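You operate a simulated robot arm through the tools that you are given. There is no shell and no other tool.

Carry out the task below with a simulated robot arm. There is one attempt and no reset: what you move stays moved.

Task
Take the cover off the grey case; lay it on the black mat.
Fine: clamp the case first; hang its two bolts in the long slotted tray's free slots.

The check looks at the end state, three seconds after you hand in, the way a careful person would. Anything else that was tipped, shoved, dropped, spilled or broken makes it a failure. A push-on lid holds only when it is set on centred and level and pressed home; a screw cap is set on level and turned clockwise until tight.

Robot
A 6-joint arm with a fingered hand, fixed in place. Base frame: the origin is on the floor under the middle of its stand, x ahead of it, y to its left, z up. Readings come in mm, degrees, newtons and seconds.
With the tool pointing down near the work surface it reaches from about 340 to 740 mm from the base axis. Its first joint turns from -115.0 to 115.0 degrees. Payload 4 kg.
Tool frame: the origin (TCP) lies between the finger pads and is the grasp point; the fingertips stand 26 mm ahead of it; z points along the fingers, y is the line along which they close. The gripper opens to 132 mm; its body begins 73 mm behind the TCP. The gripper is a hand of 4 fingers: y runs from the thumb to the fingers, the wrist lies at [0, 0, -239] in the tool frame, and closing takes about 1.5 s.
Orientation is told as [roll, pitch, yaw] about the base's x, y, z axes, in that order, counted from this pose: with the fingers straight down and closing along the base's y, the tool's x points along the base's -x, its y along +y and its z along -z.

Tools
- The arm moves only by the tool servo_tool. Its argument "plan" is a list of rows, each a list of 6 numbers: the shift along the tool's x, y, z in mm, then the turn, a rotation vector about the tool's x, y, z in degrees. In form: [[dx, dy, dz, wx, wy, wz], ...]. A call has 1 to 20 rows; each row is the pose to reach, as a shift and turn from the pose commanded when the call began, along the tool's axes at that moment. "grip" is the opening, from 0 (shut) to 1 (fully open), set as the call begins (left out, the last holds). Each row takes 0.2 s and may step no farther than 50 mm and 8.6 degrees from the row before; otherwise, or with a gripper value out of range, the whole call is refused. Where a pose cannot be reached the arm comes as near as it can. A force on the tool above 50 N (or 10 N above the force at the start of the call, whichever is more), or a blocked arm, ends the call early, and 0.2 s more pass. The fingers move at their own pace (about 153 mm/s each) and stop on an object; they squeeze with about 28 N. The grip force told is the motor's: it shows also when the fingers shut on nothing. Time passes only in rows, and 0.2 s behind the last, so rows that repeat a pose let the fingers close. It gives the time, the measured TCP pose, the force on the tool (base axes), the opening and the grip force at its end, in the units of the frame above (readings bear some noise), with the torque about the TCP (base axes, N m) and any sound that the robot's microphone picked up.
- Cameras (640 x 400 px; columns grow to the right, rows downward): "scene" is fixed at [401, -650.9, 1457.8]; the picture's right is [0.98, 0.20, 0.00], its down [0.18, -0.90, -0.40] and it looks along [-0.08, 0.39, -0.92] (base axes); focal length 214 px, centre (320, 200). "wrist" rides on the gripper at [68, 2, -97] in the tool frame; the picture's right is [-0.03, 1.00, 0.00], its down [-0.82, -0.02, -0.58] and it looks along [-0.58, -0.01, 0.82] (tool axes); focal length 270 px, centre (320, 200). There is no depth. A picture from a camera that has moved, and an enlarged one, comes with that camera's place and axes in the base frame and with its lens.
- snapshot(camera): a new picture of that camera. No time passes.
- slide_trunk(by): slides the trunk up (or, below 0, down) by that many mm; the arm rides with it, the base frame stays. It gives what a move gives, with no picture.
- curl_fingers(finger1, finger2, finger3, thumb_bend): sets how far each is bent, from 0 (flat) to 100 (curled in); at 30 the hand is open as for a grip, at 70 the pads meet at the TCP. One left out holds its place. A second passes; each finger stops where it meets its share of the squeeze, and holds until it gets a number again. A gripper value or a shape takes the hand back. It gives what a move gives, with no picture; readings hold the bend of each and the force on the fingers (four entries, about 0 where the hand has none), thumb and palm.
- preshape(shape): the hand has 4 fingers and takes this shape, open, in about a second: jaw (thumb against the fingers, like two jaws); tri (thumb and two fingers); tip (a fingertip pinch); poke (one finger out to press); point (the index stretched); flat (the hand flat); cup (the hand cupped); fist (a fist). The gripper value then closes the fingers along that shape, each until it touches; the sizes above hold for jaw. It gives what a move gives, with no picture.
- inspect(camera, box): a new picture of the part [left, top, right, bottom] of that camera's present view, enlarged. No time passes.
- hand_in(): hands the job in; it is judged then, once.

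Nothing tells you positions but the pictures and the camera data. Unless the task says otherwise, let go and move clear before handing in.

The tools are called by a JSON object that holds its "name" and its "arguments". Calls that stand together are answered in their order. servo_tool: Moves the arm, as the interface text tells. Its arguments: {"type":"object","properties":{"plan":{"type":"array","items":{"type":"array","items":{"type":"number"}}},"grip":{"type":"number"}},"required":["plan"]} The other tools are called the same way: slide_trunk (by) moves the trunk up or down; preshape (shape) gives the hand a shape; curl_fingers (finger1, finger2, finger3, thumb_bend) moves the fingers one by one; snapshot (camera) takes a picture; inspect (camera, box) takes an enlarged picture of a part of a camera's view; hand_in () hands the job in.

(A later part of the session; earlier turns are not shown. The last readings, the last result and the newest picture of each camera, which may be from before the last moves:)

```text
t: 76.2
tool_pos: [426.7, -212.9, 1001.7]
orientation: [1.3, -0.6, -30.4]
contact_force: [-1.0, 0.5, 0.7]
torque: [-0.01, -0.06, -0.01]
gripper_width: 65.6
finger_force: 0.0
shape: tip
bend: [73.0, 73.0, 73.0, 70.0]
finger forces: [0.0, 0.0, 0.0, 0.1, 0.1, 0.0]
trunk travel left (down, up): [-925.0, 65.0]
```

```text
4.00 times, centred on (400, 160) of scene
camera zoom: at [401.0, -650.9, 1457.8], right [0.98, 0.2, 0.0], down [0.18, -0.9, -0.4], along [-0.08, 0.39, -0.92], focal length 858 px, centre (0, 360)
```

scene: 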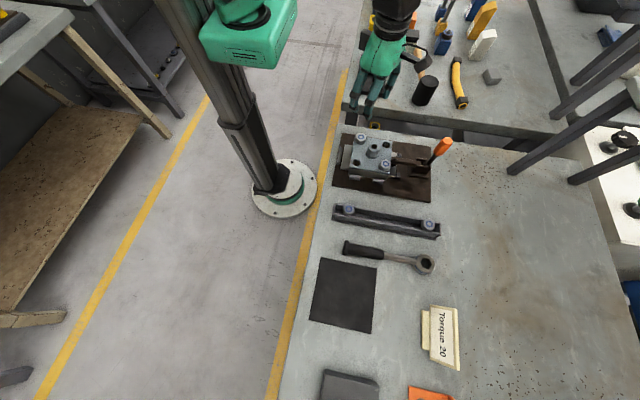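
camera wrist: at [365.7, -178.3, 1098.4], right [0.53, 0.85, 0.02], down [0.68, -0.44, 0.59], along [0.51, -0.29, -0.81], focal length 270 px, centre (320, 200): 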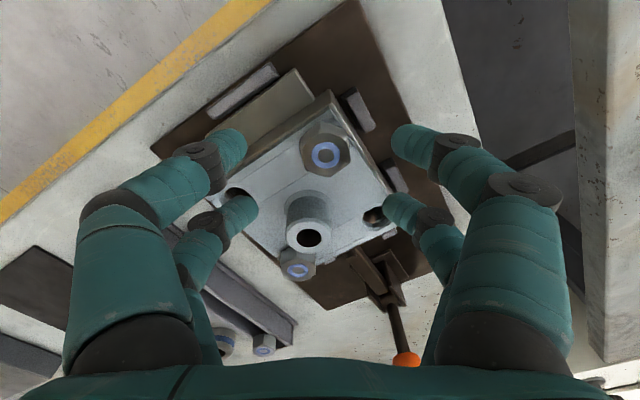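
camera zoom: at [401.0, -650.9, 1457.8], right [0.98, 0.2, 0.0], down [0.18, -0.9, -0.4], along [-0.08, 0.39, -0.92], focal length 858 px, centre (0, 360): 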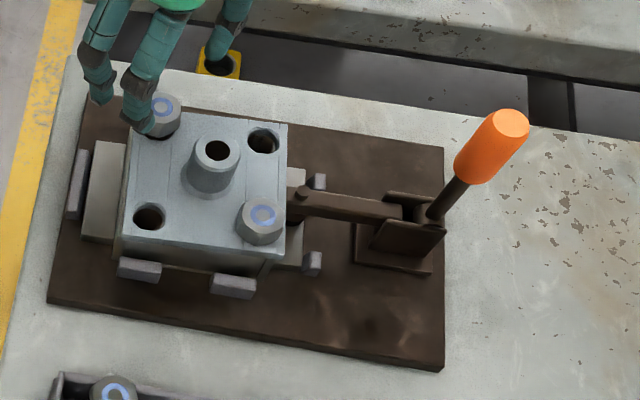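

{"name": "inspect", "arguments": {"camera": "wrist", "box": [270, 90, 390, 200]}}

{"name": "inspect", "arguments": {"camera": "scene", "box": [352, 130, 376, 150]}}

```text
3.64 times, centred on (330, 145) of wrist
camera zoom: at [365.7, -178.3, 1098.4], right [0.53, 0.85, 0.02], down [0.68, -0.44, 0.59], along [0.51, -0.29, -0.81], focal length 983 px, centre (284, 400)
```

zoom: 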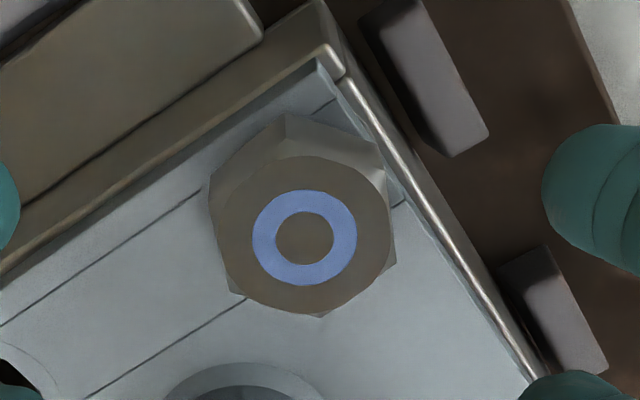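

```text
16.00 times, centred on (364, 140) of scene
camera zoom: at [401.0, -650.9, 1457.8], right [0.98, 0.2, 0.0], down [0.18, -0.9, -0.4], along [-0.08, 0.39, -0.92], focal length 3432 px, centre (-384, 1160)
```

zoom: 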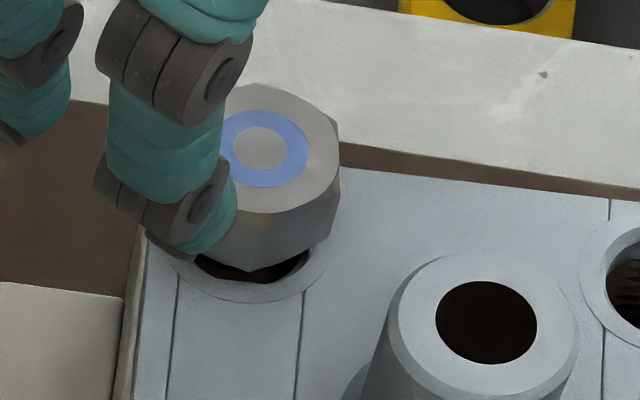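

Bolt A is lifted and loose. I'll set up a two-finger pinch with the far finger pair on its flats (yaw −21°), keeping the other pair away from the boss.

{"name": "servo_tool", "arguments": {"plan": [[7, 1.5, 0, 0.7, 0.3, -5], [14.8, 3, 0, 1.3, 0.6, -9.4], [14.8, 3, 10, 1.3, 0.6, -9.4], [14.8, 3, 20, 1.3, 0.6, -9.4]]}}

{"name": "snapshot", "arguments": {"camera": "wrist"}}

{"name": "inspect", "arguments": {"camera": "scene", "box": [340, 115, 404, 175]}}

```text
t: 77.2
tool_pos: [414.5, -200.5, 978.8]
orientation: [-0.1, -0.1, -21.1]
contact_force: [0.6, -0.7, -0.7]
torque: [0.01, 0.02, 0.01]
gripper_width: 65.9
finger_force: 0.0
shape: tip
bend: [73.0, 73.0, 73.0, 70.0]
finger forces: [0.1, 0.1, 0.0, 0.1, 0.0, 0.1]
trunk travel left (down, up): [-925.0, 65.0]
```

```text
taken
camera wrist: at [351.4, -175.9, 1077.9], right [0.38, 0.92, 0.0], down [0.75, -0.31, 0.58], along [0.53, -0.22, -0.82], focal length 270 px, centre (320, 200)
```

wrist: 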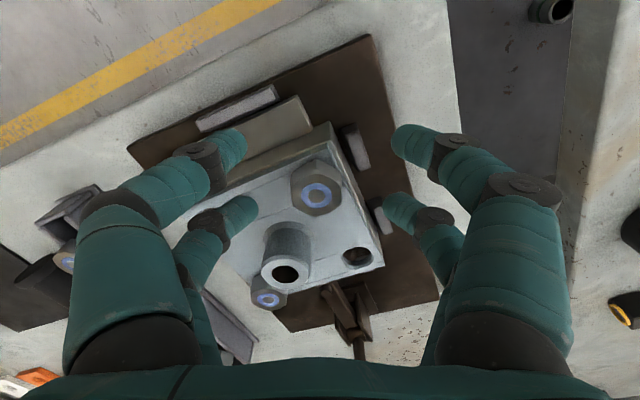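

```text
6.67 times, centred on (372, 145) of scene
camera zoom: at [401.0, -650.9, 1457.8], right [0.98, 0.2, 0.0], down [0.18, -0.9, -0.4], along [-0.08, 0.39, -0.92], focal length 1430 px, centre (-27, 567)
```

zoom: 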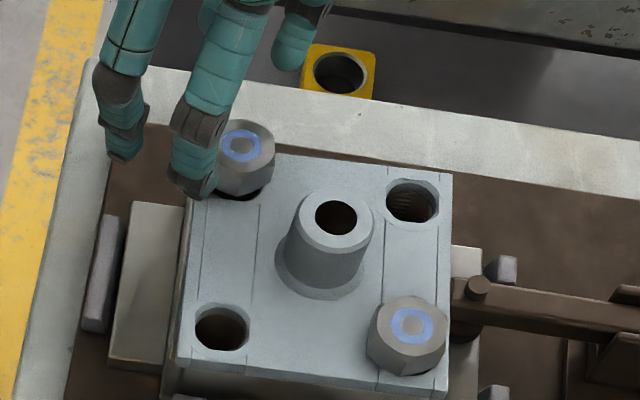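

{"name": "inspect", "arguments": {"camera": "wrist", "box": [280, 150, 360, 220]}}

{"name": "inspect", "arguments": {"camera": "scene", "box": [352, 128, 376, 148]}}

```text
5.71 times, centred on (320, 185) of wrist
camera zoom: at [351.4, -175.9, 1077.9], right [0.38, 0.92, 0.0], down [0.75, -0.31, 0.58], along [0.53, -0.22, -0.82], focal length 1544 px, centre (320, 286)
```

zoom: 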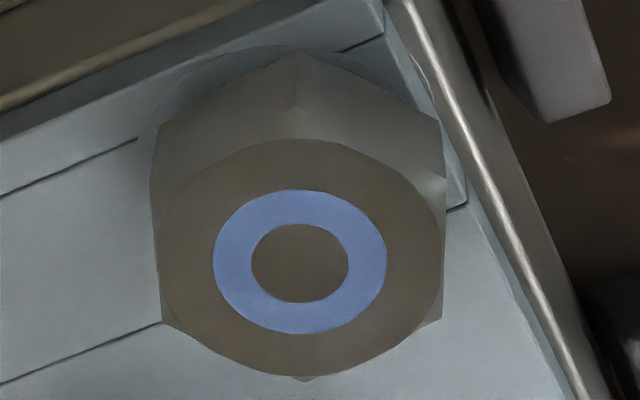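

```text
16.00 times, centred on (364, 138) of scene
camera zoom: at [401.0, -650.9, 1457.8], right [0.98, 0.2, 0.0], down [0.18, -0.9, -0.4], along [-0.08, 0.39, -0.92], focal length 3432 px, centre (-384, 1192)
```

zoom: 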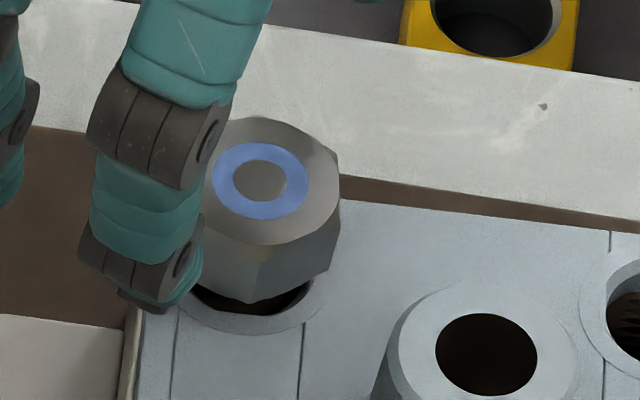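

The bolt's flats face the fingers squarely. I'll shift 2.8 mm sideways to centre it, lower, and pinch.

{"name": "servo_tool", "arguments": {"plan": [[0, -1.4, 6, 0, 0, 0], [0, -2.8, 12, 0, 0, 0], [0, -2.8, 18, 0, 0, 0], [0, -2.8, 22, 0, 0, 0]]}}

{"name": "servo_tool", "arguments": {"plan": [[0, 0, 0, 0, 0, 0], [0, 0, 0, 0, 0, 0], [0, 0, 0, 0, 0, 0], [0, 0, 0, 0, 0, 0], [0, 0, 0, 0, 0, 0], [0, 0, 0, 0, 0, 0]], "grip": 0}}

{"name": "snapshot", "arguments": {"camera": "wrist"}}

{"name": "inspect", "arguments": {"camera": "scene", "box": [340, 115, 404, 175]}}

```text
t: 78.2
tool_pos: [414.0, -204.1, 959.6]
orientation: [-0.2, 0.0, -21.0]
contact_force: [0.0, 0.2, 0.1]
torque: [-0.02, 0.02, 0.03]
gripper_width: 65.7
finger_force: 0.1
shape: tip
bend: [73.0, 73.0, 73.0, 70.0]
finger forces: [0.0, 0.0, 0.0, 0.1, 0.0, 0.1]
trunk travel left (down, up): [-925.0, 65.0]
```

```text
t: 79.6
tool_pos: [413.5, -203.8, 958.3]
orientation: [-0.1, 0.0, -21.0]
contact_force: [-0.7, 0.8, -4.5]
torque: [0.06, 0.11, 0.01]
gripper_width: 0.1
finger_force: 27.9
shape: tip
bend: [62.0, 73.0, 73.0, 70.0]
finger forces: [0.0, 24.6, 24.5, 0.0, 0.0, 0.0]
trunk travel left (down, up): [-925.0, 65.0]
```

```text
taken
camera wrist: at [351.2, -178.5, 1055.9], right [0.38, 0.92, 0.0], down [0.75, -0.31, 0.58], along [0.53, -0.22, -0.82], focal length 270 px, centre (320, 200)
```

wrist: 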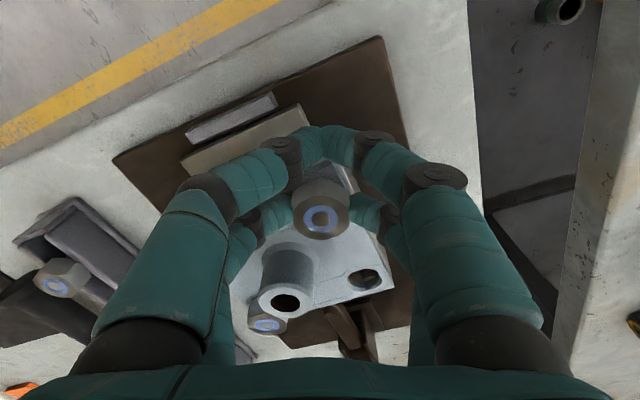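

```text
6.67 times, centred on (372, 145) of scene
camera zoom: at [401.0, -650.9, 1457.8], right [0.98, 0.2, 0.0], down [0.18, -0.9, -0.4], along [-0.08, 0.39, -0.92], focal length 1430 px, centre (-27, 567)
```

zoom: 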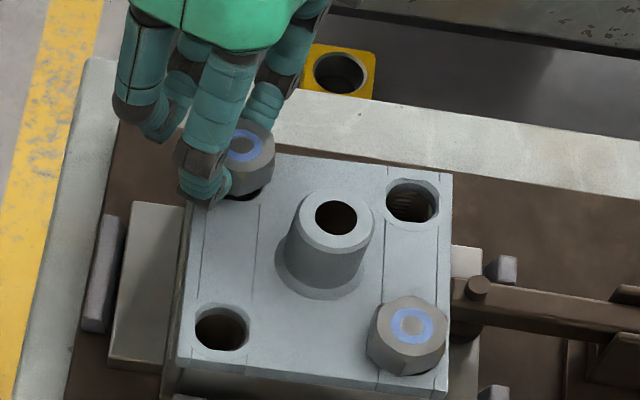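

The far pair pinches the head (about 24.5 N on each finger). I'll raise gently and watch the pull force.

{"name": "servo_tool", "arguments": {"plan": [[0, 0, -3, 0, 0, 0], [0, 0, -6, 0, 0, 0], [0, 0, -10, 0, 0, 0]]}}

{"name": "inspect", "arguments": {"camera": "scene", "box": [340, 115, 404, 175]}}

```text
t: 80.4
tool_pos: [416.0, -204.8, 966.4]
orientation: [-0.1, 0.1, -21.0]
contact_force: [8.3, -3.0, -16.9]
torque: [-0.05, 0.21, 0.0]
gripper_width: 0.2
finger_force: 28.7
shape: tip
bend: [62.0, 72.0, 73.0, 70.0]
finger forces: [0.1, 23.7, 23.7, 0.1, 0.0, 0.1]
trunk travel left (down, up): [-925.0, 65.0]
```

```text
6.67 times, centred on (372, 145) of scene
camera zoom: at [401.0, -650.9, 1457.8], right [0.98, 0.2, 0.0], down [0.18, -0.9, -0.4], along [-0.08, 0.39, -0.92], focal length 1430 px, centre (-27, 567)
```

zoom: 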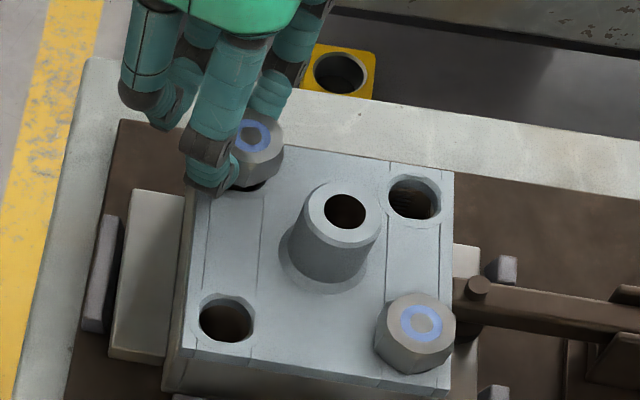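

The cover is lifting along with the bolt, so it isn't free yet. I'll lower back down right away.

{"name": "servo_tool", "arguments": {"plan": [[0, 0, 4, 0, 0, 0], [0, 0, 8, 0, 0, 0], [0, 0, 10, 0, 0, 0]]}}

{"name": "inspect", "arguments": {"camera": "scene", "box": [340, 115, 404, 175]}}

{"name": "inspect", "arguments": {"camera": "wrist", "box": [240, 150, 420, 320]}}

```text
t: 81.2
tool_pos: [414.5, -204.8, 958.8]
orientation: [-0.1, 0.1, -21.0]
contact_force: [2.6, 0.6, -2.0]
torque: [0.06, 0.0, 0.04]
gripper_width: 0.0
finger_force: 27.9
shape: tip
bend: [62.0, 73.0, 73.0, 70.0]
finger forces: [0.0, 26.1, 24.7, 0.1, 0.0, 0.1]
trunk travel left (down, up): [-925.0, 65.0]
```

```text
6.67 times, centred on (372, 145) of scene
camera zoom: at [401.0, -650.9, 1457.8], right [0.98, 0.2, 0.0], down [0.18, -0.9, -0.4], along [-0.08, 0.39, -0.92], focal length 1430 px, centre (-27, 567)
```

zoom: 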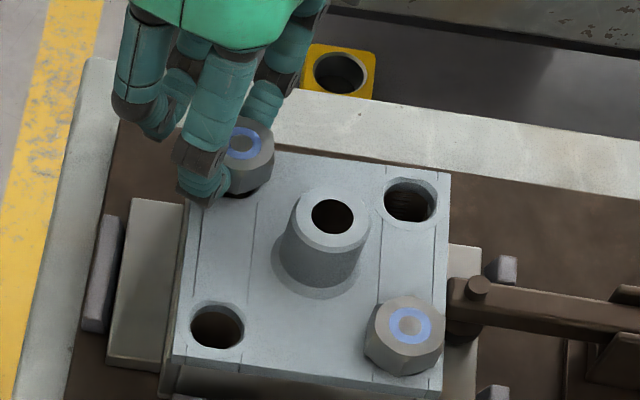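

```text
2.35 times, centred on (330, 235) of wrist
camera zoom: at [350.8, -178.3, 1056.9], right [0.38, 0.92, 0.0], down [0.76, -0.31, 0.58], along [0.53, -0.22, -0.82], focal length 636 px, centre (296, 118)
```

zoom: 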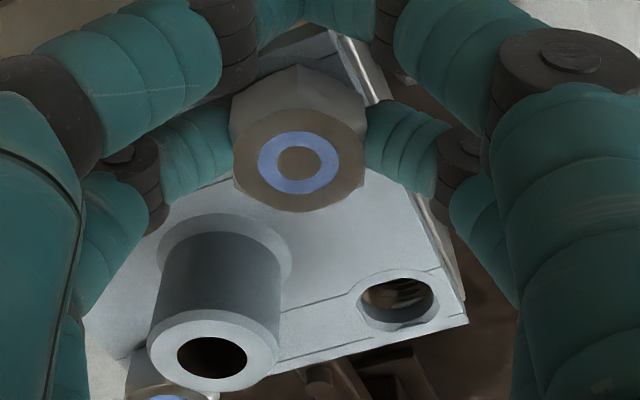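

The bolt sits raised by several mm after about 73° of turning, so the thread seems coarse and it just needs more turns. I'll keep this pinch and rotate around the bolt axis.

{"name": "servo_tool", "arguments": {"plan": [[-0.1, -2.3, -0.3, 0, 0, -6.5], [-0.5, -4.5, -0.6, 0, 0, -13], [-1.2, -6.7, -0.9, 0, 0, -19.5], [-2, -8.8, -1.2, 0, 0, -26], [-3.1, -10.8, -1.5, 0, 0, -32.5], [-4.5, -12.6, -1.8, 0, 0, -39]]}}

{"name": "inspect", "arguments": {"camera": "scene", "box": [340, 115, 404, 175]}}

{"name": "snapshot", "arguments": {"camera": "wrist"}}

```text
t: 82.6
tool_pos: [413.3, -217.8, 960.3]
orientation: [0.0, -0.1, 18.1]
contact_force: [0.0, -0.4, -5.2]
torque: [0.02, 0.13, -0.04]
gripper_width: 0.0
finger_force: 28.0
shape: tip
bend: [62.0, 73.0, 73.0, 70.0]
finger forces: [0.0, 24.7, 25.7, 0.0, 0.0, 0.0]
trunk travel left (down, up): [-925.0, 65.0]
```

```text
6.67 times, centred on (372, 145) of scene
camera zoom: at [401.0, -650.9, 1457.8], right [0.98, 0.2, 0.0], down [0.18, -0.9, -0.4], along [-0.08, 0.39, -0.92], focal length 1430 px, centre (-27, 567)
```

zoom: 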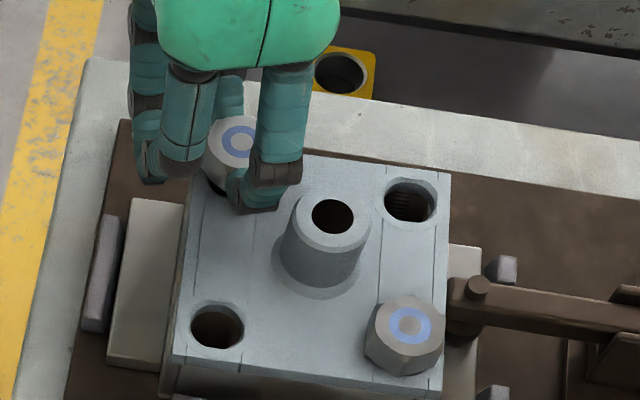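

```text
taken
camera wrist: at [347.9, -237.7, 1058.0], right [-0.29, 0.96, 0.0], down [0.78, 0.23, 0.58], along [0.55, 0.16, -0.82], focal length 270 px, centre (320, 200)
```

wrist: 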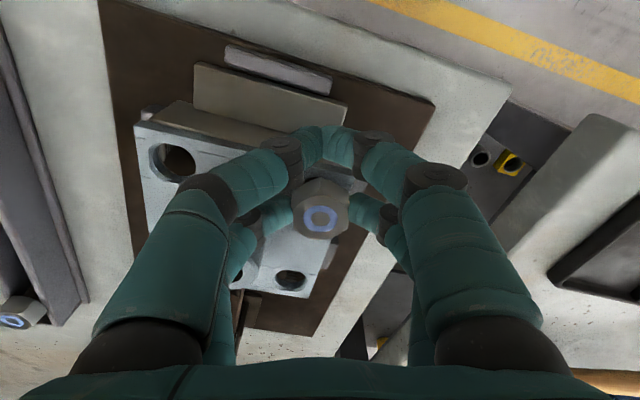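

That worked smoothly. I'll open, swing back 120° around the bolt, and re-grip for a longer stroke.

{"name": "servo_tool", "arguments": {"plan": [[0, 0, 0, 0, 0, 0], [0, 0, 0, 0, 0, 0], [0, 0, 0, 0, 0, 0], [-0.2, 2.8, 0, 0, 0, 8], [-0.8, 5.5, 0, 0, 0, 16], [-1.7, 8.1, 0, 0, 0, 24], [-3, 10.6, 0, 0, 0, 32], [-4.7, 12.9, 0, 0, 0, 40], [-6.6, 14.9, 0, 0, 0, 48], [-8.8, 16.6, 0, 0, 0, 56], [-11.2, 18, 0, 0, 0, 64], [-13.8, 19, 0, 0, 0, 72], [-16.5, 19.7, 0, 0, 0, 80], [-19.3, 20, 0, 0, 0, 88], [-22.1, 19.9, 0, 0, 0, 96], [-24.8, 19.4, 0, 0, 0, 104], [-27.5, 18.5, 0, 0, 0, 112], [-30, 17.3, 0, 0, 0, 120]], "grip": 0.45}}

{"name": "snapshot", "arguments": {"camera": "wrist"}}

{"name": "inspect", "arguments": {"camera": "scene", "box": [340, 115, 404, 175]}}

```text
t: 86.4
tool_pos: [436.5, -191.6, 960.7]
orientation: [0.0, -0.1, -102.3]
contact_force: [0.8, -0.5, -0.5]
torque: [0.01, 0.0, 0.01]
gripper_width: 59.1
finger_force: 0.1
shape: tip
bend: [73.0, 73.0, 73.0, 70.0]
finger forces: [0.0, 0.0, 0.1, 0.1, 0.0, 0.1]
trunk travel left (down, up): [-925.0, 65.0]
```

```text
taken
camera wrist: at [452.9, -125.4, 1058.3], right [0.97, -0.24, 0.0], down [-0.19, -0.79, 0.58], along [-0.14, -0.56, -0.82], focal length 270 px, centre (320, 200)
```

wrist: 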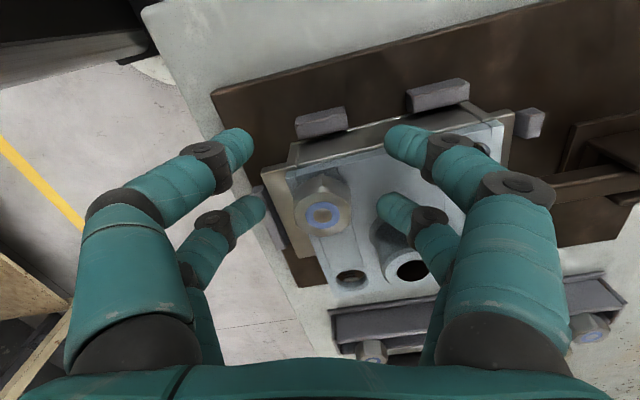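

```text
6.67 times, centred on (372, 145) of scene
camera zoom: at [401.0, -650.9, 1457.8], right [0.98, 0.2, 0.0], down [0.18, -0.9, -0.4], along [-0.08, 0.39, -0.92], focal length 1430 px, centre (-27, 567)
```

zoom: 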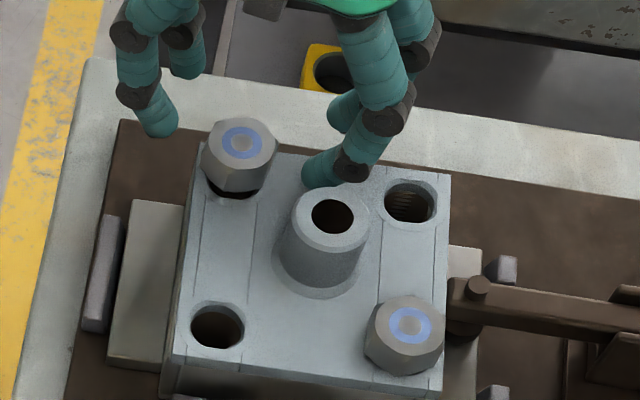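

{"name": "inspect", "arguments": {"camera": "wrist", "box": [280, 160, 370, 240]}}

{"name": "inspect", "arguments": {"camera": "scene", "box": [352, 128, 376, 148]}}

```text
5.00 times, centred on (325, 200) of wrist
camera zoom: at [452.9, -125.4, 1058.3], right [0.97, -0.24, 0.0], down [-0.19, -0.79, 0.58], along [-0.14, -0.56, -0.82], focal length 1351 px, centre (295, 200)
```

zoom: 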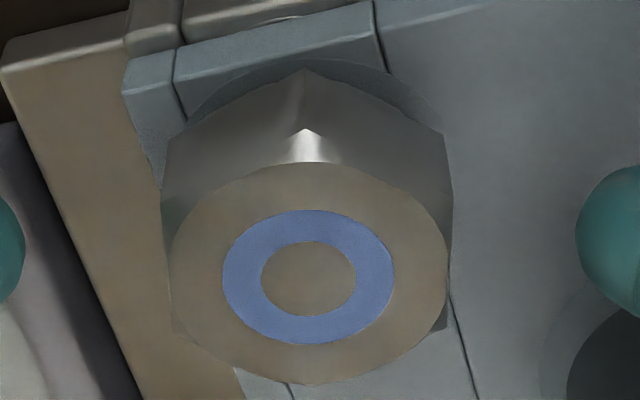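

```text
16.00 times, centred on (364, 138) of scene
camera zoom: at [401.0, -650.9, 1457.8], right [0.98, 0.2, 0.0], down [0.18, -0.9, -0.4], along [-0.08, 0.39, -0.92], focal length 3432 px, centre (-384, 1192)
```

zoom: 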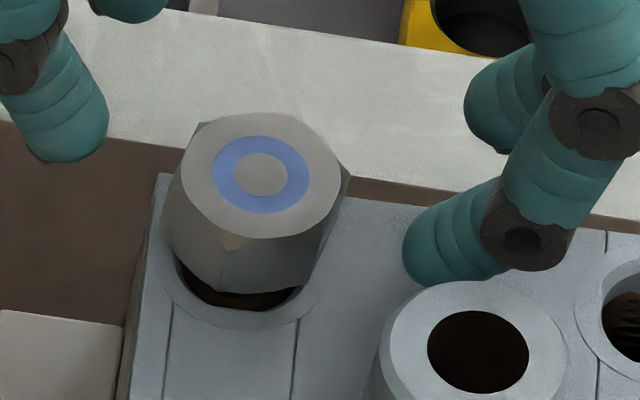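

The head is about 5 mm up and its flats are aligned again. I'll close and turn a full 120°.

{"name": "servo_tool", "arguments": {"plan": [[0, 0, 0, 0, 0, 0], [0, 0, 0, 0, 0, 0], [0, 0, 0, 0, 0, 0], [0, 0, 0, 0, 0, 0], [-0.2, -2.8, 0, 0, 0, -8], [-0.8, -5.5, -0.2, 0, 0, -16], [-1.7, -8.1, -0.4, 0, 0, -24], [-3, -10.6, -0.6, 0, 0, -32], [-4.7, -12.9, -0.8, 0, 0, -40], [-6.6, -14.9, -1, 0, 0, -48], [-8.8, -16.6, -1.2, 0, 0, -56], [-11.2, -18, -1.4, 0, 0, -64], [-13.8, -19, -1.6, 0, 0, -72], [-16.5, -19.7, -1.8, 0, 0, -80], [-19.3, -20, -2, 0, 0, -88], [-22.1, -19.9, -2.2, 0, 0, -96], [-24.8, -19.4, -2.4, 0, 0, -104], [-27.5, -18.5, -2.6, 0, 0, -112], [-30, -17.3, -2.8, 0, 0, -120]], "grip": 0}}

{"name": "inspect", "arguments": {"camera": "scene", "box": [340, 115, 404, 175]}}

```text
t: 90.4
tool_pos: [414.1, -216.0, 963.1]
orientation: [-0.1, 0.1, 18.2]
contact_force: [0.1, -0.3, -1.1]
torque: [0.0, 0.0, -0.02]
gripper_width: 0.0
finger_force: 28.4
shape: tip
bend: [62.0, 73.0, 73.0, 70.0]
finger forces: [0.0, 25.6, 25.6, 0.0, 0.0, 0.0]
trunk travel left (down, up): [-925.0, 65.0]
```

```text
6.67 times, centred on (372, 145) of scene
camera zoom: at [401.0, -650.9, 1457.8], right [0.98, 0.2, 0.0], down [0.18, -0.9, -0.4], along [-0.08, 0.39, -0.92], focal length 1430 px, centre (-27, 567)
```

zoom: 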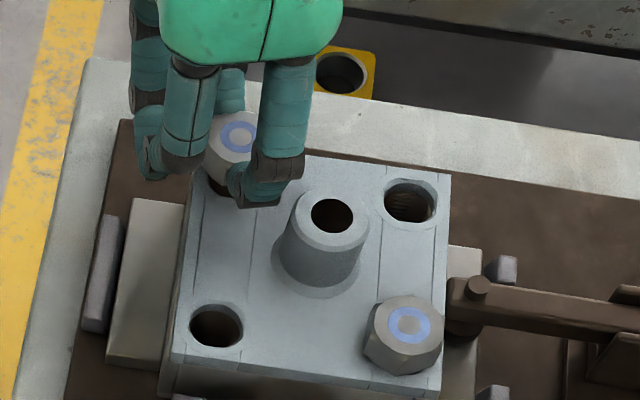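

The stroke ended with almost no load. I'll test whether the bolt lifts freely now.

{"name": "servo_tool", "arguments": {"plan": [[0, 0, -2, 0, 0, 0], [0, 0, -4, 0, 0, 0], [0, 0, -6, 0, 0, 0]]}}

{"name": "inspect", "arguments": {"camera": "scene", "box": [340, 115, 404, 175]}}

```text
t: 91.2
tool_pos: [413.0, -217.0, 970.9]
orientation: [-0.2, 0.0, 18.0]
contact_force: [-0.2, 1.1, -0.7]
torque: [-0.02, 0.03, 0.0]
gripper_width: 0.0
finger_force: 28.5
shape: tip
bend: [62.0, 73.0, 73.0, 70.0]
finger forces: [0.0, 25.7, 25.6, 0.1, 0.1, 0.0]
trunk travel left (down, up): [-925.0, 65.0]
```

```text
6.67 times, centred on (372, 145) of scene
camera zoom: at [401.0, -650.9, 1457.8], right [0.98, 0.2, 0.0], down [0.18, -0.9, -0.4], along [-0.08, 0.39, -0.92], focal length 1430 px, centre (-27, 567)
```

zoom: 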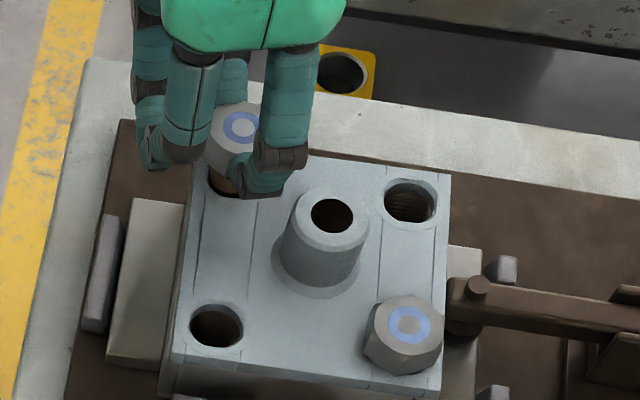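

Bolt A is free and rising with no load, and the cover is still. I'll keep lifting straight up.

{"name": "servo_tool", "arguments": {"plan": [[0, 0, -6, 0, 0, 0], [0, 0, -12, 0, 0, 0], [0, 0, -20, 0, 0, 0], [0, 0, -30, 0, 0, 0]]}}

{"name": "inspect", "arguments": {"camera": "scene", "box": [330, 95, 410, 175]}}

{"name": "snapshot", "arguments": {"camera": "wrist"}}

```text
t: 92.2
tool_pos: [413.4, -218.8, 999.6]
orientation: [-0.1, 0.0, 17.9]
contact_force: [-0.3, 0.7, -1.9]
torque: [0.0, 0.03, 0.0]
gripper_width: 0.0
finger_force: 27.6
shape: tip
bend: [62.0, 73.0, 73.0, 70.0]
finger forces: [0.0, 25.6, 25.6, 0.0, 0.0, 0.0]
trunk travel left (down, up): [-925.0, 65.0]
```

```text
5.00 times, centred on (370, 135) of scene
camera zoom: at [401.0, -650.9, 1457.8], right [0.98, 0.2, 0.0], down [0.18, -0.9, -0.4], along [-0.08, 0.39, -0.92], focal length 1072 px, centre (70, 525)
```

zoom: 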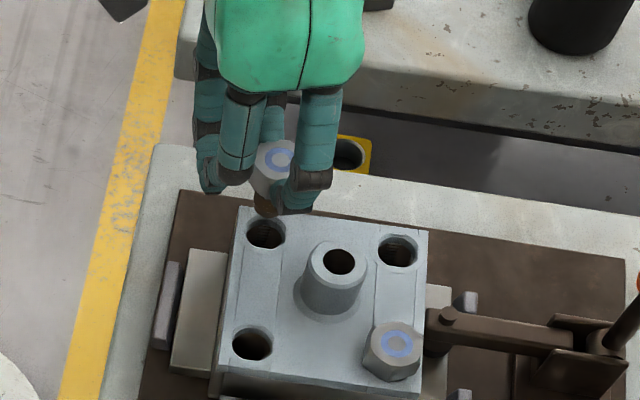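

```text
taken
camera wrist: at [347.8, -238.1, 1097.3], right [-0.28, 0.96, 0.0], down [0.78, 0.23, 0.58], along [0.55, 0.16, -0.82], focal length 270 px, centre (320, 200)
```

wrist: 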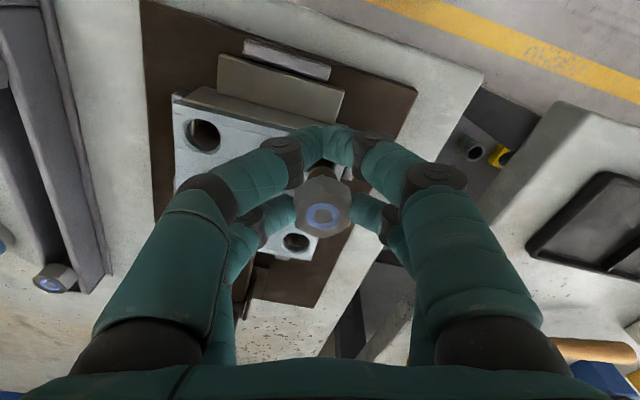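

Bolt A is out. I'll raise it clear and check how it hangs and how long the shank is.

{"name": "servo_tool", "arguments": {"plan": [[0, 0, -30, 0, 0, 0], [0, 0, -60, 0, 0, 0]]}}

{"name": "inspect", "arguments": {"camera": "scene", "box": [335, 80, 395, 150]}}

{"name": "inspect", "arguments": {"camera": "wrist", "box": [270, 130, 380, 250]}}

```text
t: 92.8
tool_pos: [413.6, -217.5, 1058.4]
orientation: [0.0, 0.0, 18.0]
contact_force: [0.5, -0.4, -0.4]
torque: [-0.01, 0.01, 0.0]
gripper_width: 0.2
finger_force: 27.8
shape: tip
bend: [62.0, 73.0, 73.0, 70.0]
finger forces: [0.0, 25.6, 25.5, 0.1, 0.0, 0.0]
trunk travel left (down, up): [-925.0, 65.0]
```

```text
5.71 times, centred on (365, 115) of scene
camera zoom: at [401.0, -650.9, 1457.8], right [0.98, 0.2, 0.0], down [0.18, -0.9, -0.4], along [-0.08, 0.39, -0.92], focal length 1226 px, centre (63, 686)
```

zoom: 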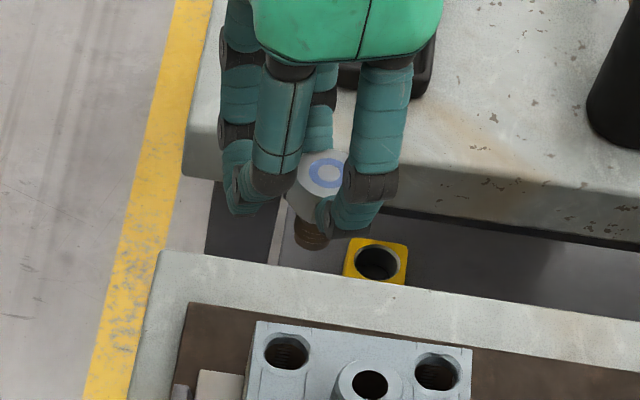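

```text
3.33 times, centred on (325, 190) of wrist
camera zoom: at [348.2, -237.1, 1156.3], right [-0.28, 0.96, 0.0], down [0.78, 0.23, 0.58], along [0.55, 0.16, -0.82], focal length 901 px, centre (303, 233)
```

zoom: 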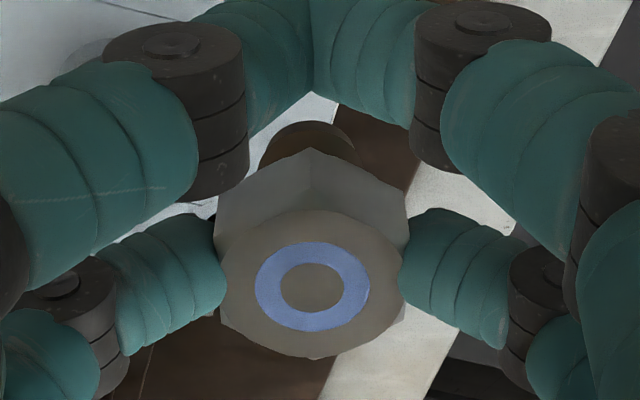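

The bolt is held squarely, with its head top about 10.5 mm below the TCP and a shank of about 21 mm. I'll carry it over the free part of the tray near x≈505.

{"name": "servo_tool", "arguments": {"plan": [[-0.4, -38, 0, 0, 0, 3], [-0.8, -76, 0, 0, 0, 6], [-1.2, -115, 0, 0, 0, 9], [-1.6, -153, 0, 0, 0, 12], [-2, -191, 20, 0, 0, 15], [-2.4, -229.4, 40, 0, 0, 18], [-2.4, -229.4, 65, 0, 0, 18]]}}

{"name": "snapshot", "arguments": {"camera": "wrist"}}

{"name": "inspect", "arguments": {"camera": "scene", "box": [325, 190, 445, 250]}}

```text
t: 94.4
tool_pos: [484.5, -434.7, 995.0]
orientation: [-0.1, 0.0, -0.1]
contact_force: [-1.2, -0.8, -1.5]
torque: [0.03, 0.04, -0.01]
gripper_width: 0.0
finger_force: 27.3
shape: tip
bend: [62.0, 73.0, 73.0, 70.0]
finger forces: [0.1, 25.5, 25.5, 0.1, 0.0, 0.0]
trunk travel left (down, up): [-925.0, 65.0]
```

```text
taken
camera wrist: at [417.1, -434.3, 1093.2], right [0.03, 1.0, 0.0], down [0.82, -0.02, 0.58], along [0.58, -0.02, -0.82], focal length 270 px, centre (320, 200)
```

wrist: 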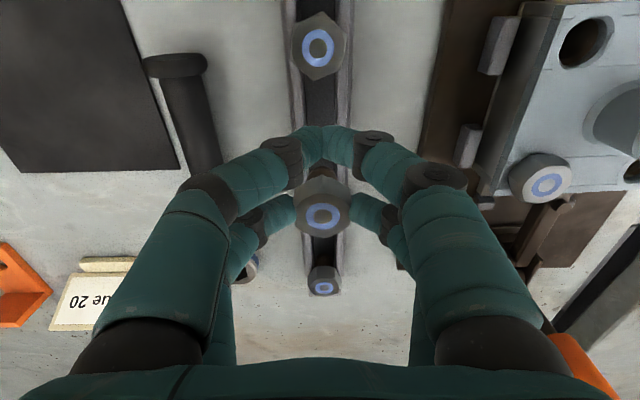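

```text
5.33 times, centred on (385, 220) of scene
camera zoom: at [401.0, -650.9, 1457.8], right [0.98, 0.2, 0.0], down [0.18, -0.9, -0.4], along [-0.08, 0.39, -0.92], focal length 1144 px, centre (-27, 93)
```

zoom: 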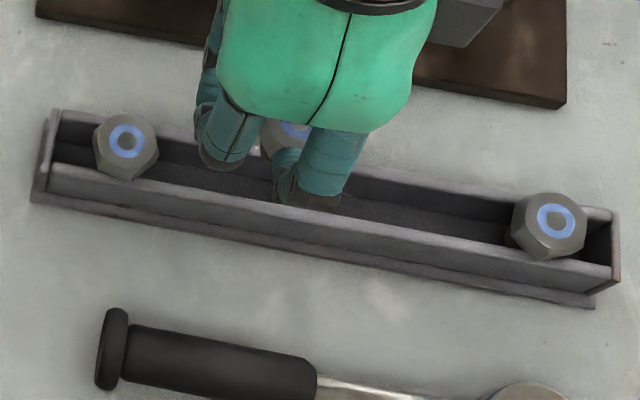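

{"name": "servo_tool", "arguments": {"plan": [[0, -0.4, 12, 0, 0, 0], [0, -0.4, 24, 0, 0, 0], [0, -0.4, 31, 0, 0, 0]]}}

{"name": "inspect", "arguments": {"camera": "scene", "box": [350, 195, 410, 240]}}

{"name": "inspect", "arguments": {"camera": "wrist", "box": [260, 0, 380, 300]}}

```text
t: 95.2
tool_pos: [486.4, -435.7, 963.9]
orientation: [-0.1, 0.0, 0.1]
contact_force: [0.2, -0.6, -2.0]
torque: [0.0, 0.04, -0.02]
gripper_width: 0.1
finger_force: 27.9
shape: tip
bend: [62.0, 73.0, 73.0, 70.0]
finger forces: [0.1, 25.5, 25.4, 0.0, 0.0, 0.0]
trunk travel left (down, up): [-925.0, 65.0]
```

```text
8.89 times, centred on (380, 218) of scene
camera zoom: at [401.0, -650.9, 1457.8], right [0.98, 0.2, 0.0], down [0.18, -0.9, -0.4], along [-0.08, 0.39, -0.92], focal length 1906 px, centre (-213, 44)
```

zoom: 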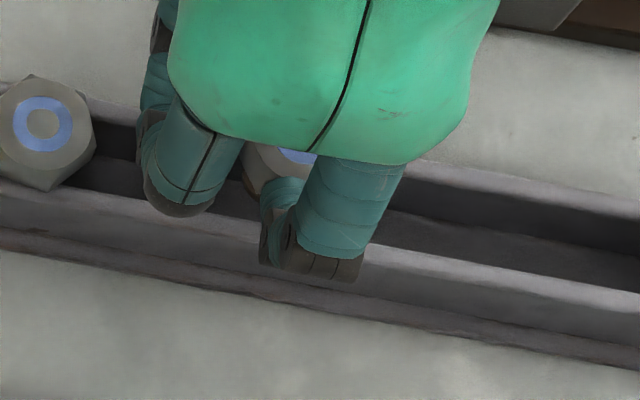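

```text
1.33 times, centred on (320, 150) of wrist
camera zoom: at [417.9, -434.7, 1060.7], right [0.03, 1.0, 0.0], down [0.82, -0.02, 0.58], along [0.58, -0.02, -0.82], focal length 360 px, centre (320, 267)
```

zoom: 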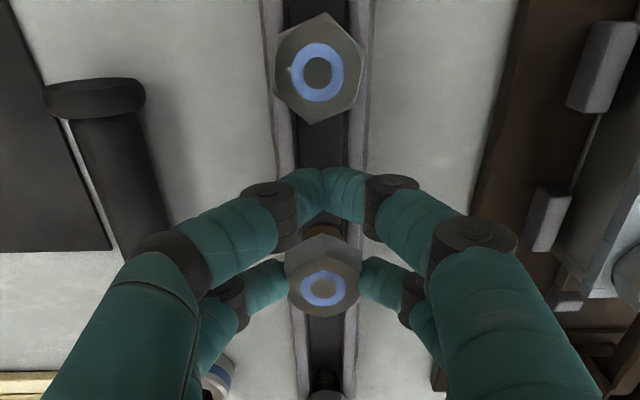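

The bolt lines up with the slot to within about 0.5 mm. I'll lower it in, in stages.

{"name": "servo_tool", "arguments": {"plan": [[0, 0, 5, 0, 0, 0], [0, 0, 10, 0, 0, 0], [0, 0, 15, 0, 0, 0]]}}

{"name": "servo_tool", "arguments": {"plan": [[0, 0, 4, 0, 0, 0], [0, 0, 8, 0, 0, 0], [0, 0, 11, 0, 0, 0]]}}

{"name": "inspect", "arguments": {"camera": "scene", "box": [350, 195, 410, 240]}}

{"name": "inspect", "arguments": {"camera": "wrist", "box": [260, 0, 380, 300]}}

```text
t: 96.0
tool_pos: [487.1, -436.1, 948.2]
orientation: [0.0, 0.0, 0.0]
contact_force: [-0.5, 0.3, -0.4]
torque: [-0.01, 0.06, 0.01]
gripper_width: 0.0
finger_force: 27.4
shape: tip
bend: [62.0, 73.0, 73.0, 70.0]
finger forces: [0.0, 25.6, 25.5, 0.0, 0.0, 0.0]
trunk travel left (down, up): [-925.0, 65.0]
```

```text
t: 96.8
tool_pos: [487.1, -434.6, 937.5]
orientation: [-0.1, 0.0, 0.0]
contact_force: [-0.1, -0.3, -0.6]
torque: [0.02, 0.02, 0.01]
gripper_width: 0.2
finger_force: 27.3
shape: tip
bend: [62.0, 73.0, 73.0, 70.0]
finger forces: [0.0, 25.5, 25.5, 0.0, 0.0, 0.0]
trunk travel left (down, up): [-925.0, 65.0]
```

```text
8.89 times, centred on (380, 218) of scene
camera zoom: at [401.0, -650.9, 1457.8], right [0.98, 0.2, 0.0], down [0.18, -0.9, -0.4], along [-0.08, 0.39, -0.92], focal length 1906 px, centre (-213, 44)
```

zoom: 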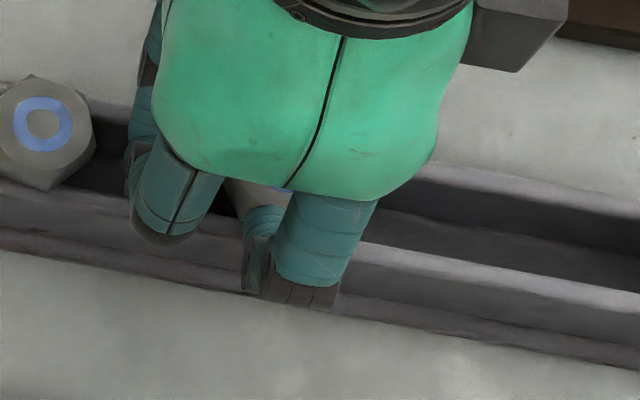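

```text
1.33 times, centred on (320, 150) of wrist
camera zoom: at [418.6, -434.5, 1035.3], right [0.03, 1.0, 0.0], down [0.82, -0.02, 0.58], along [0.58, -0.02, -0.82], focal length 360 px, centre (320, 267)
```

zoom: 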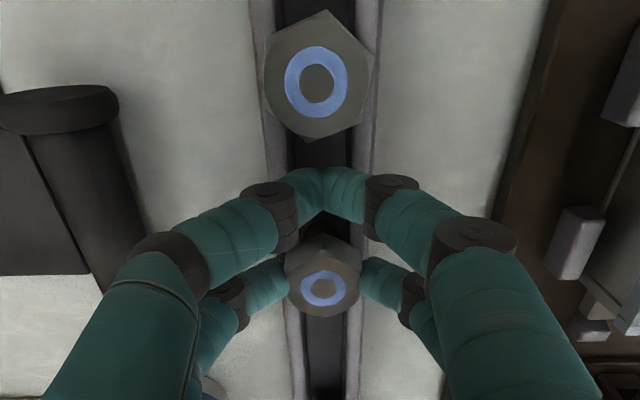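

{"name": "servo_tool", "arguments": {"plan": [[0, 0, 1.5, 0, 0, 0], [0, 0, 3, 0, 0, 0], [0, 0, 4.5, 0, 0, 0]]}}

{"name": "inspect", "arguments": {"camera": "wrist", "box": [280, 150, 360, 260]}}

```text
t: 97.6
tool_pos: [486.6, -435.0, 934.1]
orientation: [-0.2, -0.1, 0.0]
contact_force: [-0.6, -0.5, 8.6]
torque: [0.01, -0.16, 0.0]
gripper_width: 0.3
finger_force: 28.1
shape: tip
bend: [62.0, 73.0, 73.0, 70.0]
finger forces: [0.0, 27.5, 28.1, 0.0, 0.0, 0.0]
trunk travel left (down, up): [-925.0, 65.0]
```

```text
3.64 times, centred on (320, 205) of wrist
camera zoom: at [418.5, -433.8, 1032.1], right [0.03, 1.0, 0.0], down [0.81, -0.02, 0.58], along [0.58, -0.02, -0.81], focal length 983 px, centre (320, 182)
```

zoom: 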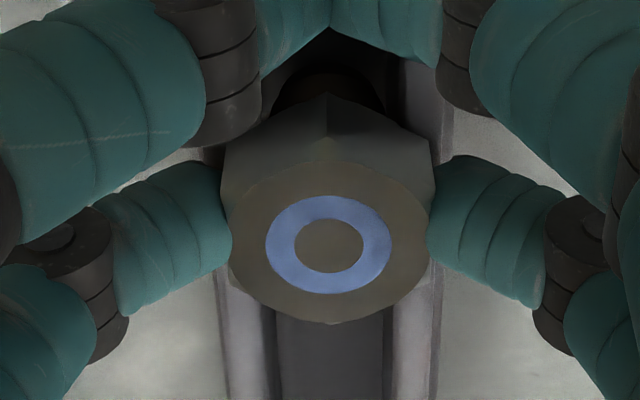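

The head is resting on the rails with the shank in the slot. I'll release and rise.

{"name": "servo_tool", "arguments": {"plan": [[0, 0, -0.5, 0, 0, 0], [0, 0, -0.5, 0, 0, 0], [0, 0, -0.5, 0, 0, 0], [0, 0, -0.5, 0, 0, 0], [0, 0, -20, 0, 0, 0], [0, 0, -50, 0, 0, 0], [0, 0, -90, 0, 0, 0], [0, 0, -130, 0, 0, 0]], "grip": 0.45}}

{"name": "snapshot", "arguments": {"camera": "wrist"}}

{"name": "inspect", "arguments": {"camera": "wrist", "box": [270, 60, 380, 270]}}

```text
t: 99.4
tool_pos: [485.9, -435.4, 1064.0]
orientation: [-0.1, 0.1, 0.0]
contact_force: [0.1, -0.6, 0.6]
torque: [-0.02, 0.01, 0.01]
gripper_width: 59.4
finger_force: 0.1
shape: tip
bend: [73.0, 73.0, 73.0, 70.0]
finger forces: [0.0, 0.0, 0.0, 0.0, 0.0, 0.0]
trunk travel left (down, up): [-925.0, 65.0]
```

```text
taken
camera wrist: at [418.1, -433.9, 1162.2], right [0.03, 1.0, 0.0], down [0.82, -0.02, 0.58], along [0.58, -0.02, -0.82], focal length 270 px, centre (320, 200)
```

wrist: 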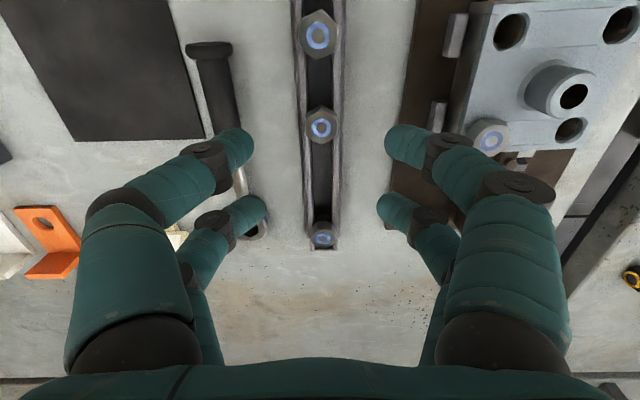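

```text
1.90 times, centred on (325, 165) of wrist
camera zoom: at [418.1, -433.9, 1162.2], right [0.03, 1.0, 0.0], down [0.82, -0.02, 0.58], along [0.58, -0.02, -0.82], focal length 515 px, centre (310, 267)
```

zoom: 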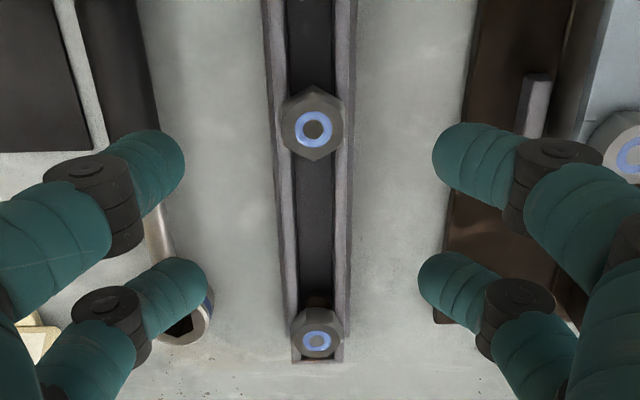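

Bolt A now hangs in the tray. For bolt B I'll pinch with the near finger pair, which keeps the other pair clear of the boss across yaw −105° to +15°. Moving over B at −92°.

{"name": "servo_tool", "arguments": {"plan": [[-2.7, 11.5, 0, 0, 0, 8.4], [-5.4, 23, 0, 0, 0, 16.8], [-8, 34.6, 0, 0, 0, 25.2], [-10.7, 46, 0, 0, 0, 33.6], [-13.4, 57.7, 0, 0, 0, 42], [-16, 69, 0, 0, 0, 50.3], [-18.7, 80.8, 0, 0, 0, 58.6], [-21.4, 92, 0, 0, 0, 67], [-24, 103.8, 10, 0, 0, 75.3], [-26.7, 115, 25, 0, 0, 83.6], [-29.4, 126.9, 45, 0, 0, 92], [-29.4, 126.9, 70, 0, 0, 92]]}}

{"name": "snapshot", "arguments": {"camera": "wrist"}}

{"name": "inspect", "arguments": {"camera": "scene", "box": [350, 130, 420, 190]}}

```text
t: 102.0
tool_pos: [517.4, -308.0, 991.6]
orientation: [0.1, -0.1, -92.1]
contact_force: [-0.4, -0.8, 0.2]
torque: [0.0, -0.01, 0.0]
gripper_width: 58.9
finger_force: 0.2
shape: tip
bend: [73.0, 73.0, 73.0, 70.0]
finger forces: [0.0, 0.0, 0.1, 0.1, 0.2, 0.1]
trunk travel left (down, up): [-925.0, 65.0]
```

```text
taken
camera wrist: at [521.8, -240.5, 1089.8], right [1.0, -0.06, 0.0], down [-0.05, -0.81, 0.58], along [-0.04, -0.58, -0.82], focal length 270 px, centre (320, 200)
```

wrist: 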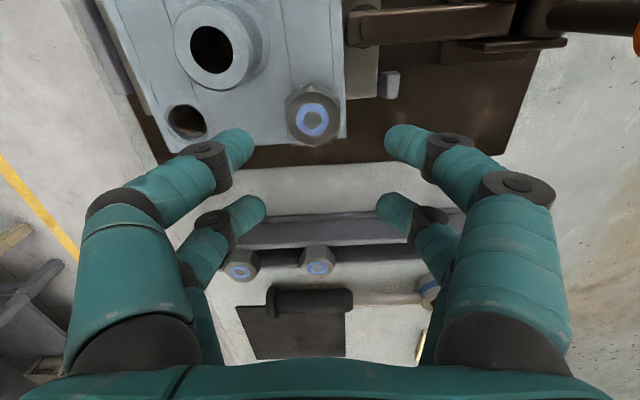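

```text
6.67 times, centred on (385, 160) of scene
camera zoom: at [401.0, -650.9, 1457.8], right [0.98, 0.2, 0.0], down [0.18, -0.9, -0.4], along [-0.08, 0.39, -0.92], focal length 1430 px, centre (-113, 467)
```

zoom: 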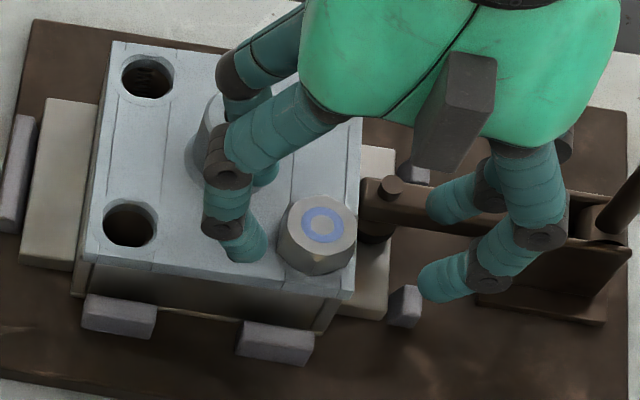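

{"name": "inspect", "arguments": {"camera": "wrist", "box": [270, 70, 360, 150]}}

{"name": "inspect", "arguments": {"camera": "scene", "box": [374, 155, 398, 175]}}

```text
5.00 times, centred on (315, 110) of wrist
camera zoom: at [521.8, -240.5, 1089.8], right [1.0, -0.06, 0.0], down [-0.05, -0.81, 0.58], along [-0.04, -0.58, -0.82], focal length 1351 px, centre (345, 650)
```

zoom: 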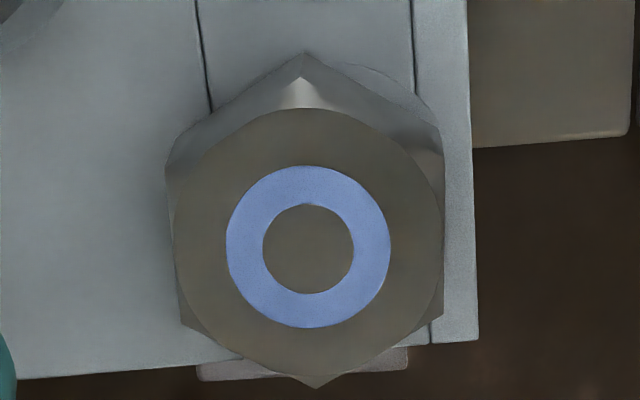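

```text
16.00 times, centred on (386, 165) of scene
camera zoom: at [401.0, -650.9, 1457.8], right [0.98, 0.2, 0.0], down [0.18, -0.9, -0.4], along [-0.08, 0.39, -0.92], focal length 3432 px, centre (-736, 760)
```

zoom: 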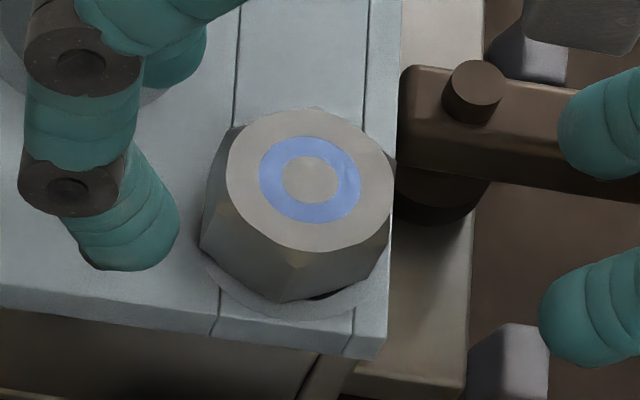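

Bolt B's flats are aligned with the fingers. I'll shift 3.6 mm to centre it, lower, and grip.

{"name": "servo_tool", "arguments": {"plan": [[0, -1.8, 12, 0, 0, 0], [0, -3.6, 22, 0, 0, 0], [0, -3.6, 30, 0, 0, 0], [0, -3.6, 34, 0, 0, 0]]}}

{"name": "servo_tool", "arguments": {"plan": [[0, 0, 0, 0, 0, 0], [0, 0, 0, 0, 0, 0], [0, 0, 0, 0, 0, 0], [0, 0, 0, 0, 0, 0], [0, 0, 0, 0, 0, 0]], "grip": 0}}

{"name": "snapshot", "arguments": {"camera": "wrist"}}

{"name": "inspect", "arguments": {"camera": "scene", "box": [350, 130, 420, 190]}}

```text
t: 103.0
tool_pos: [513.5, -308.4, 959.0]
orientation: [0.0, 0.0, -92.0]
contact_force: [0.0, -0.1, -0.6]
torque: [0.0, 0.02, -0.02]
gripper_width: 59.1
finger_force: 0.0
shape: tip
bend: [73.0, 73.0, 73.0, 70.0]
finger forces: [0.1, 0.0, 0.0, 0.0, 0.1, 0.1]
trunk travel left (down, up): [-925.0, 65.0]
```

```text
t: 104.2
tool_pos: [512.6, -308.8, 960.5]
orientation: [0.0, 0.0, -91.9]
contact_force: [-0.3, -1.0, -1.4]
torque: [-0.07, 0.01, 0.02]
gripper_width: 11.4
finger_force: 27.4
shape: tip
bend: [73.0, 62.0, 62.0, 70.0]
finger forces: [24.5, 0.1, 0.0, 0.0, 25.4, 0.0]
trunk travel left (down, up): [-925.0, 65.0]
```

```text
taken
camera wrist: at [517.5, -241.1, 1056.8], right [1.0, -0.06, 0.0], down [-0.05, -0.81, 0.58], along [-0.04, -0.58, -0.82], focal length 270 px, centre (320, 200)
```

wrist: 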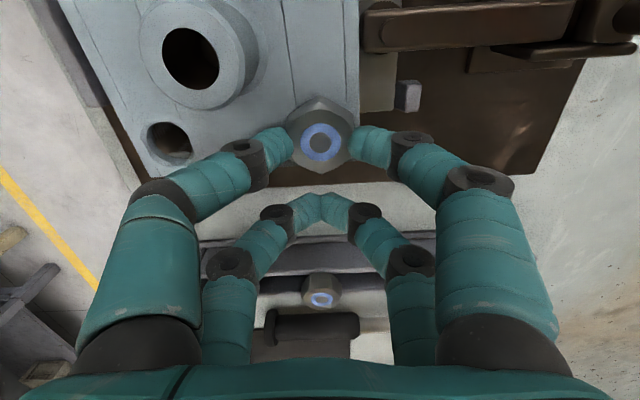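

```text
6.67 times, centred on (385, 160) of scene
camera zoom: at [401.0, -650.9, 1457.8], right [0.98, 0.2, 0.0], down [0.18, -0.9, -0.4], along [-0.08, 0.39, -0.92], focal length 1430 px, centre (-113, 467)
```

zoom: 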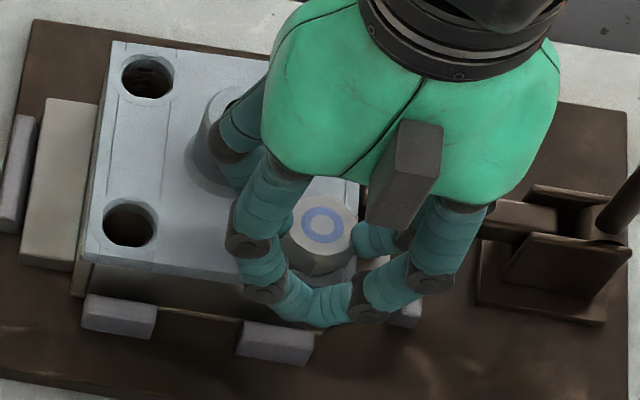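

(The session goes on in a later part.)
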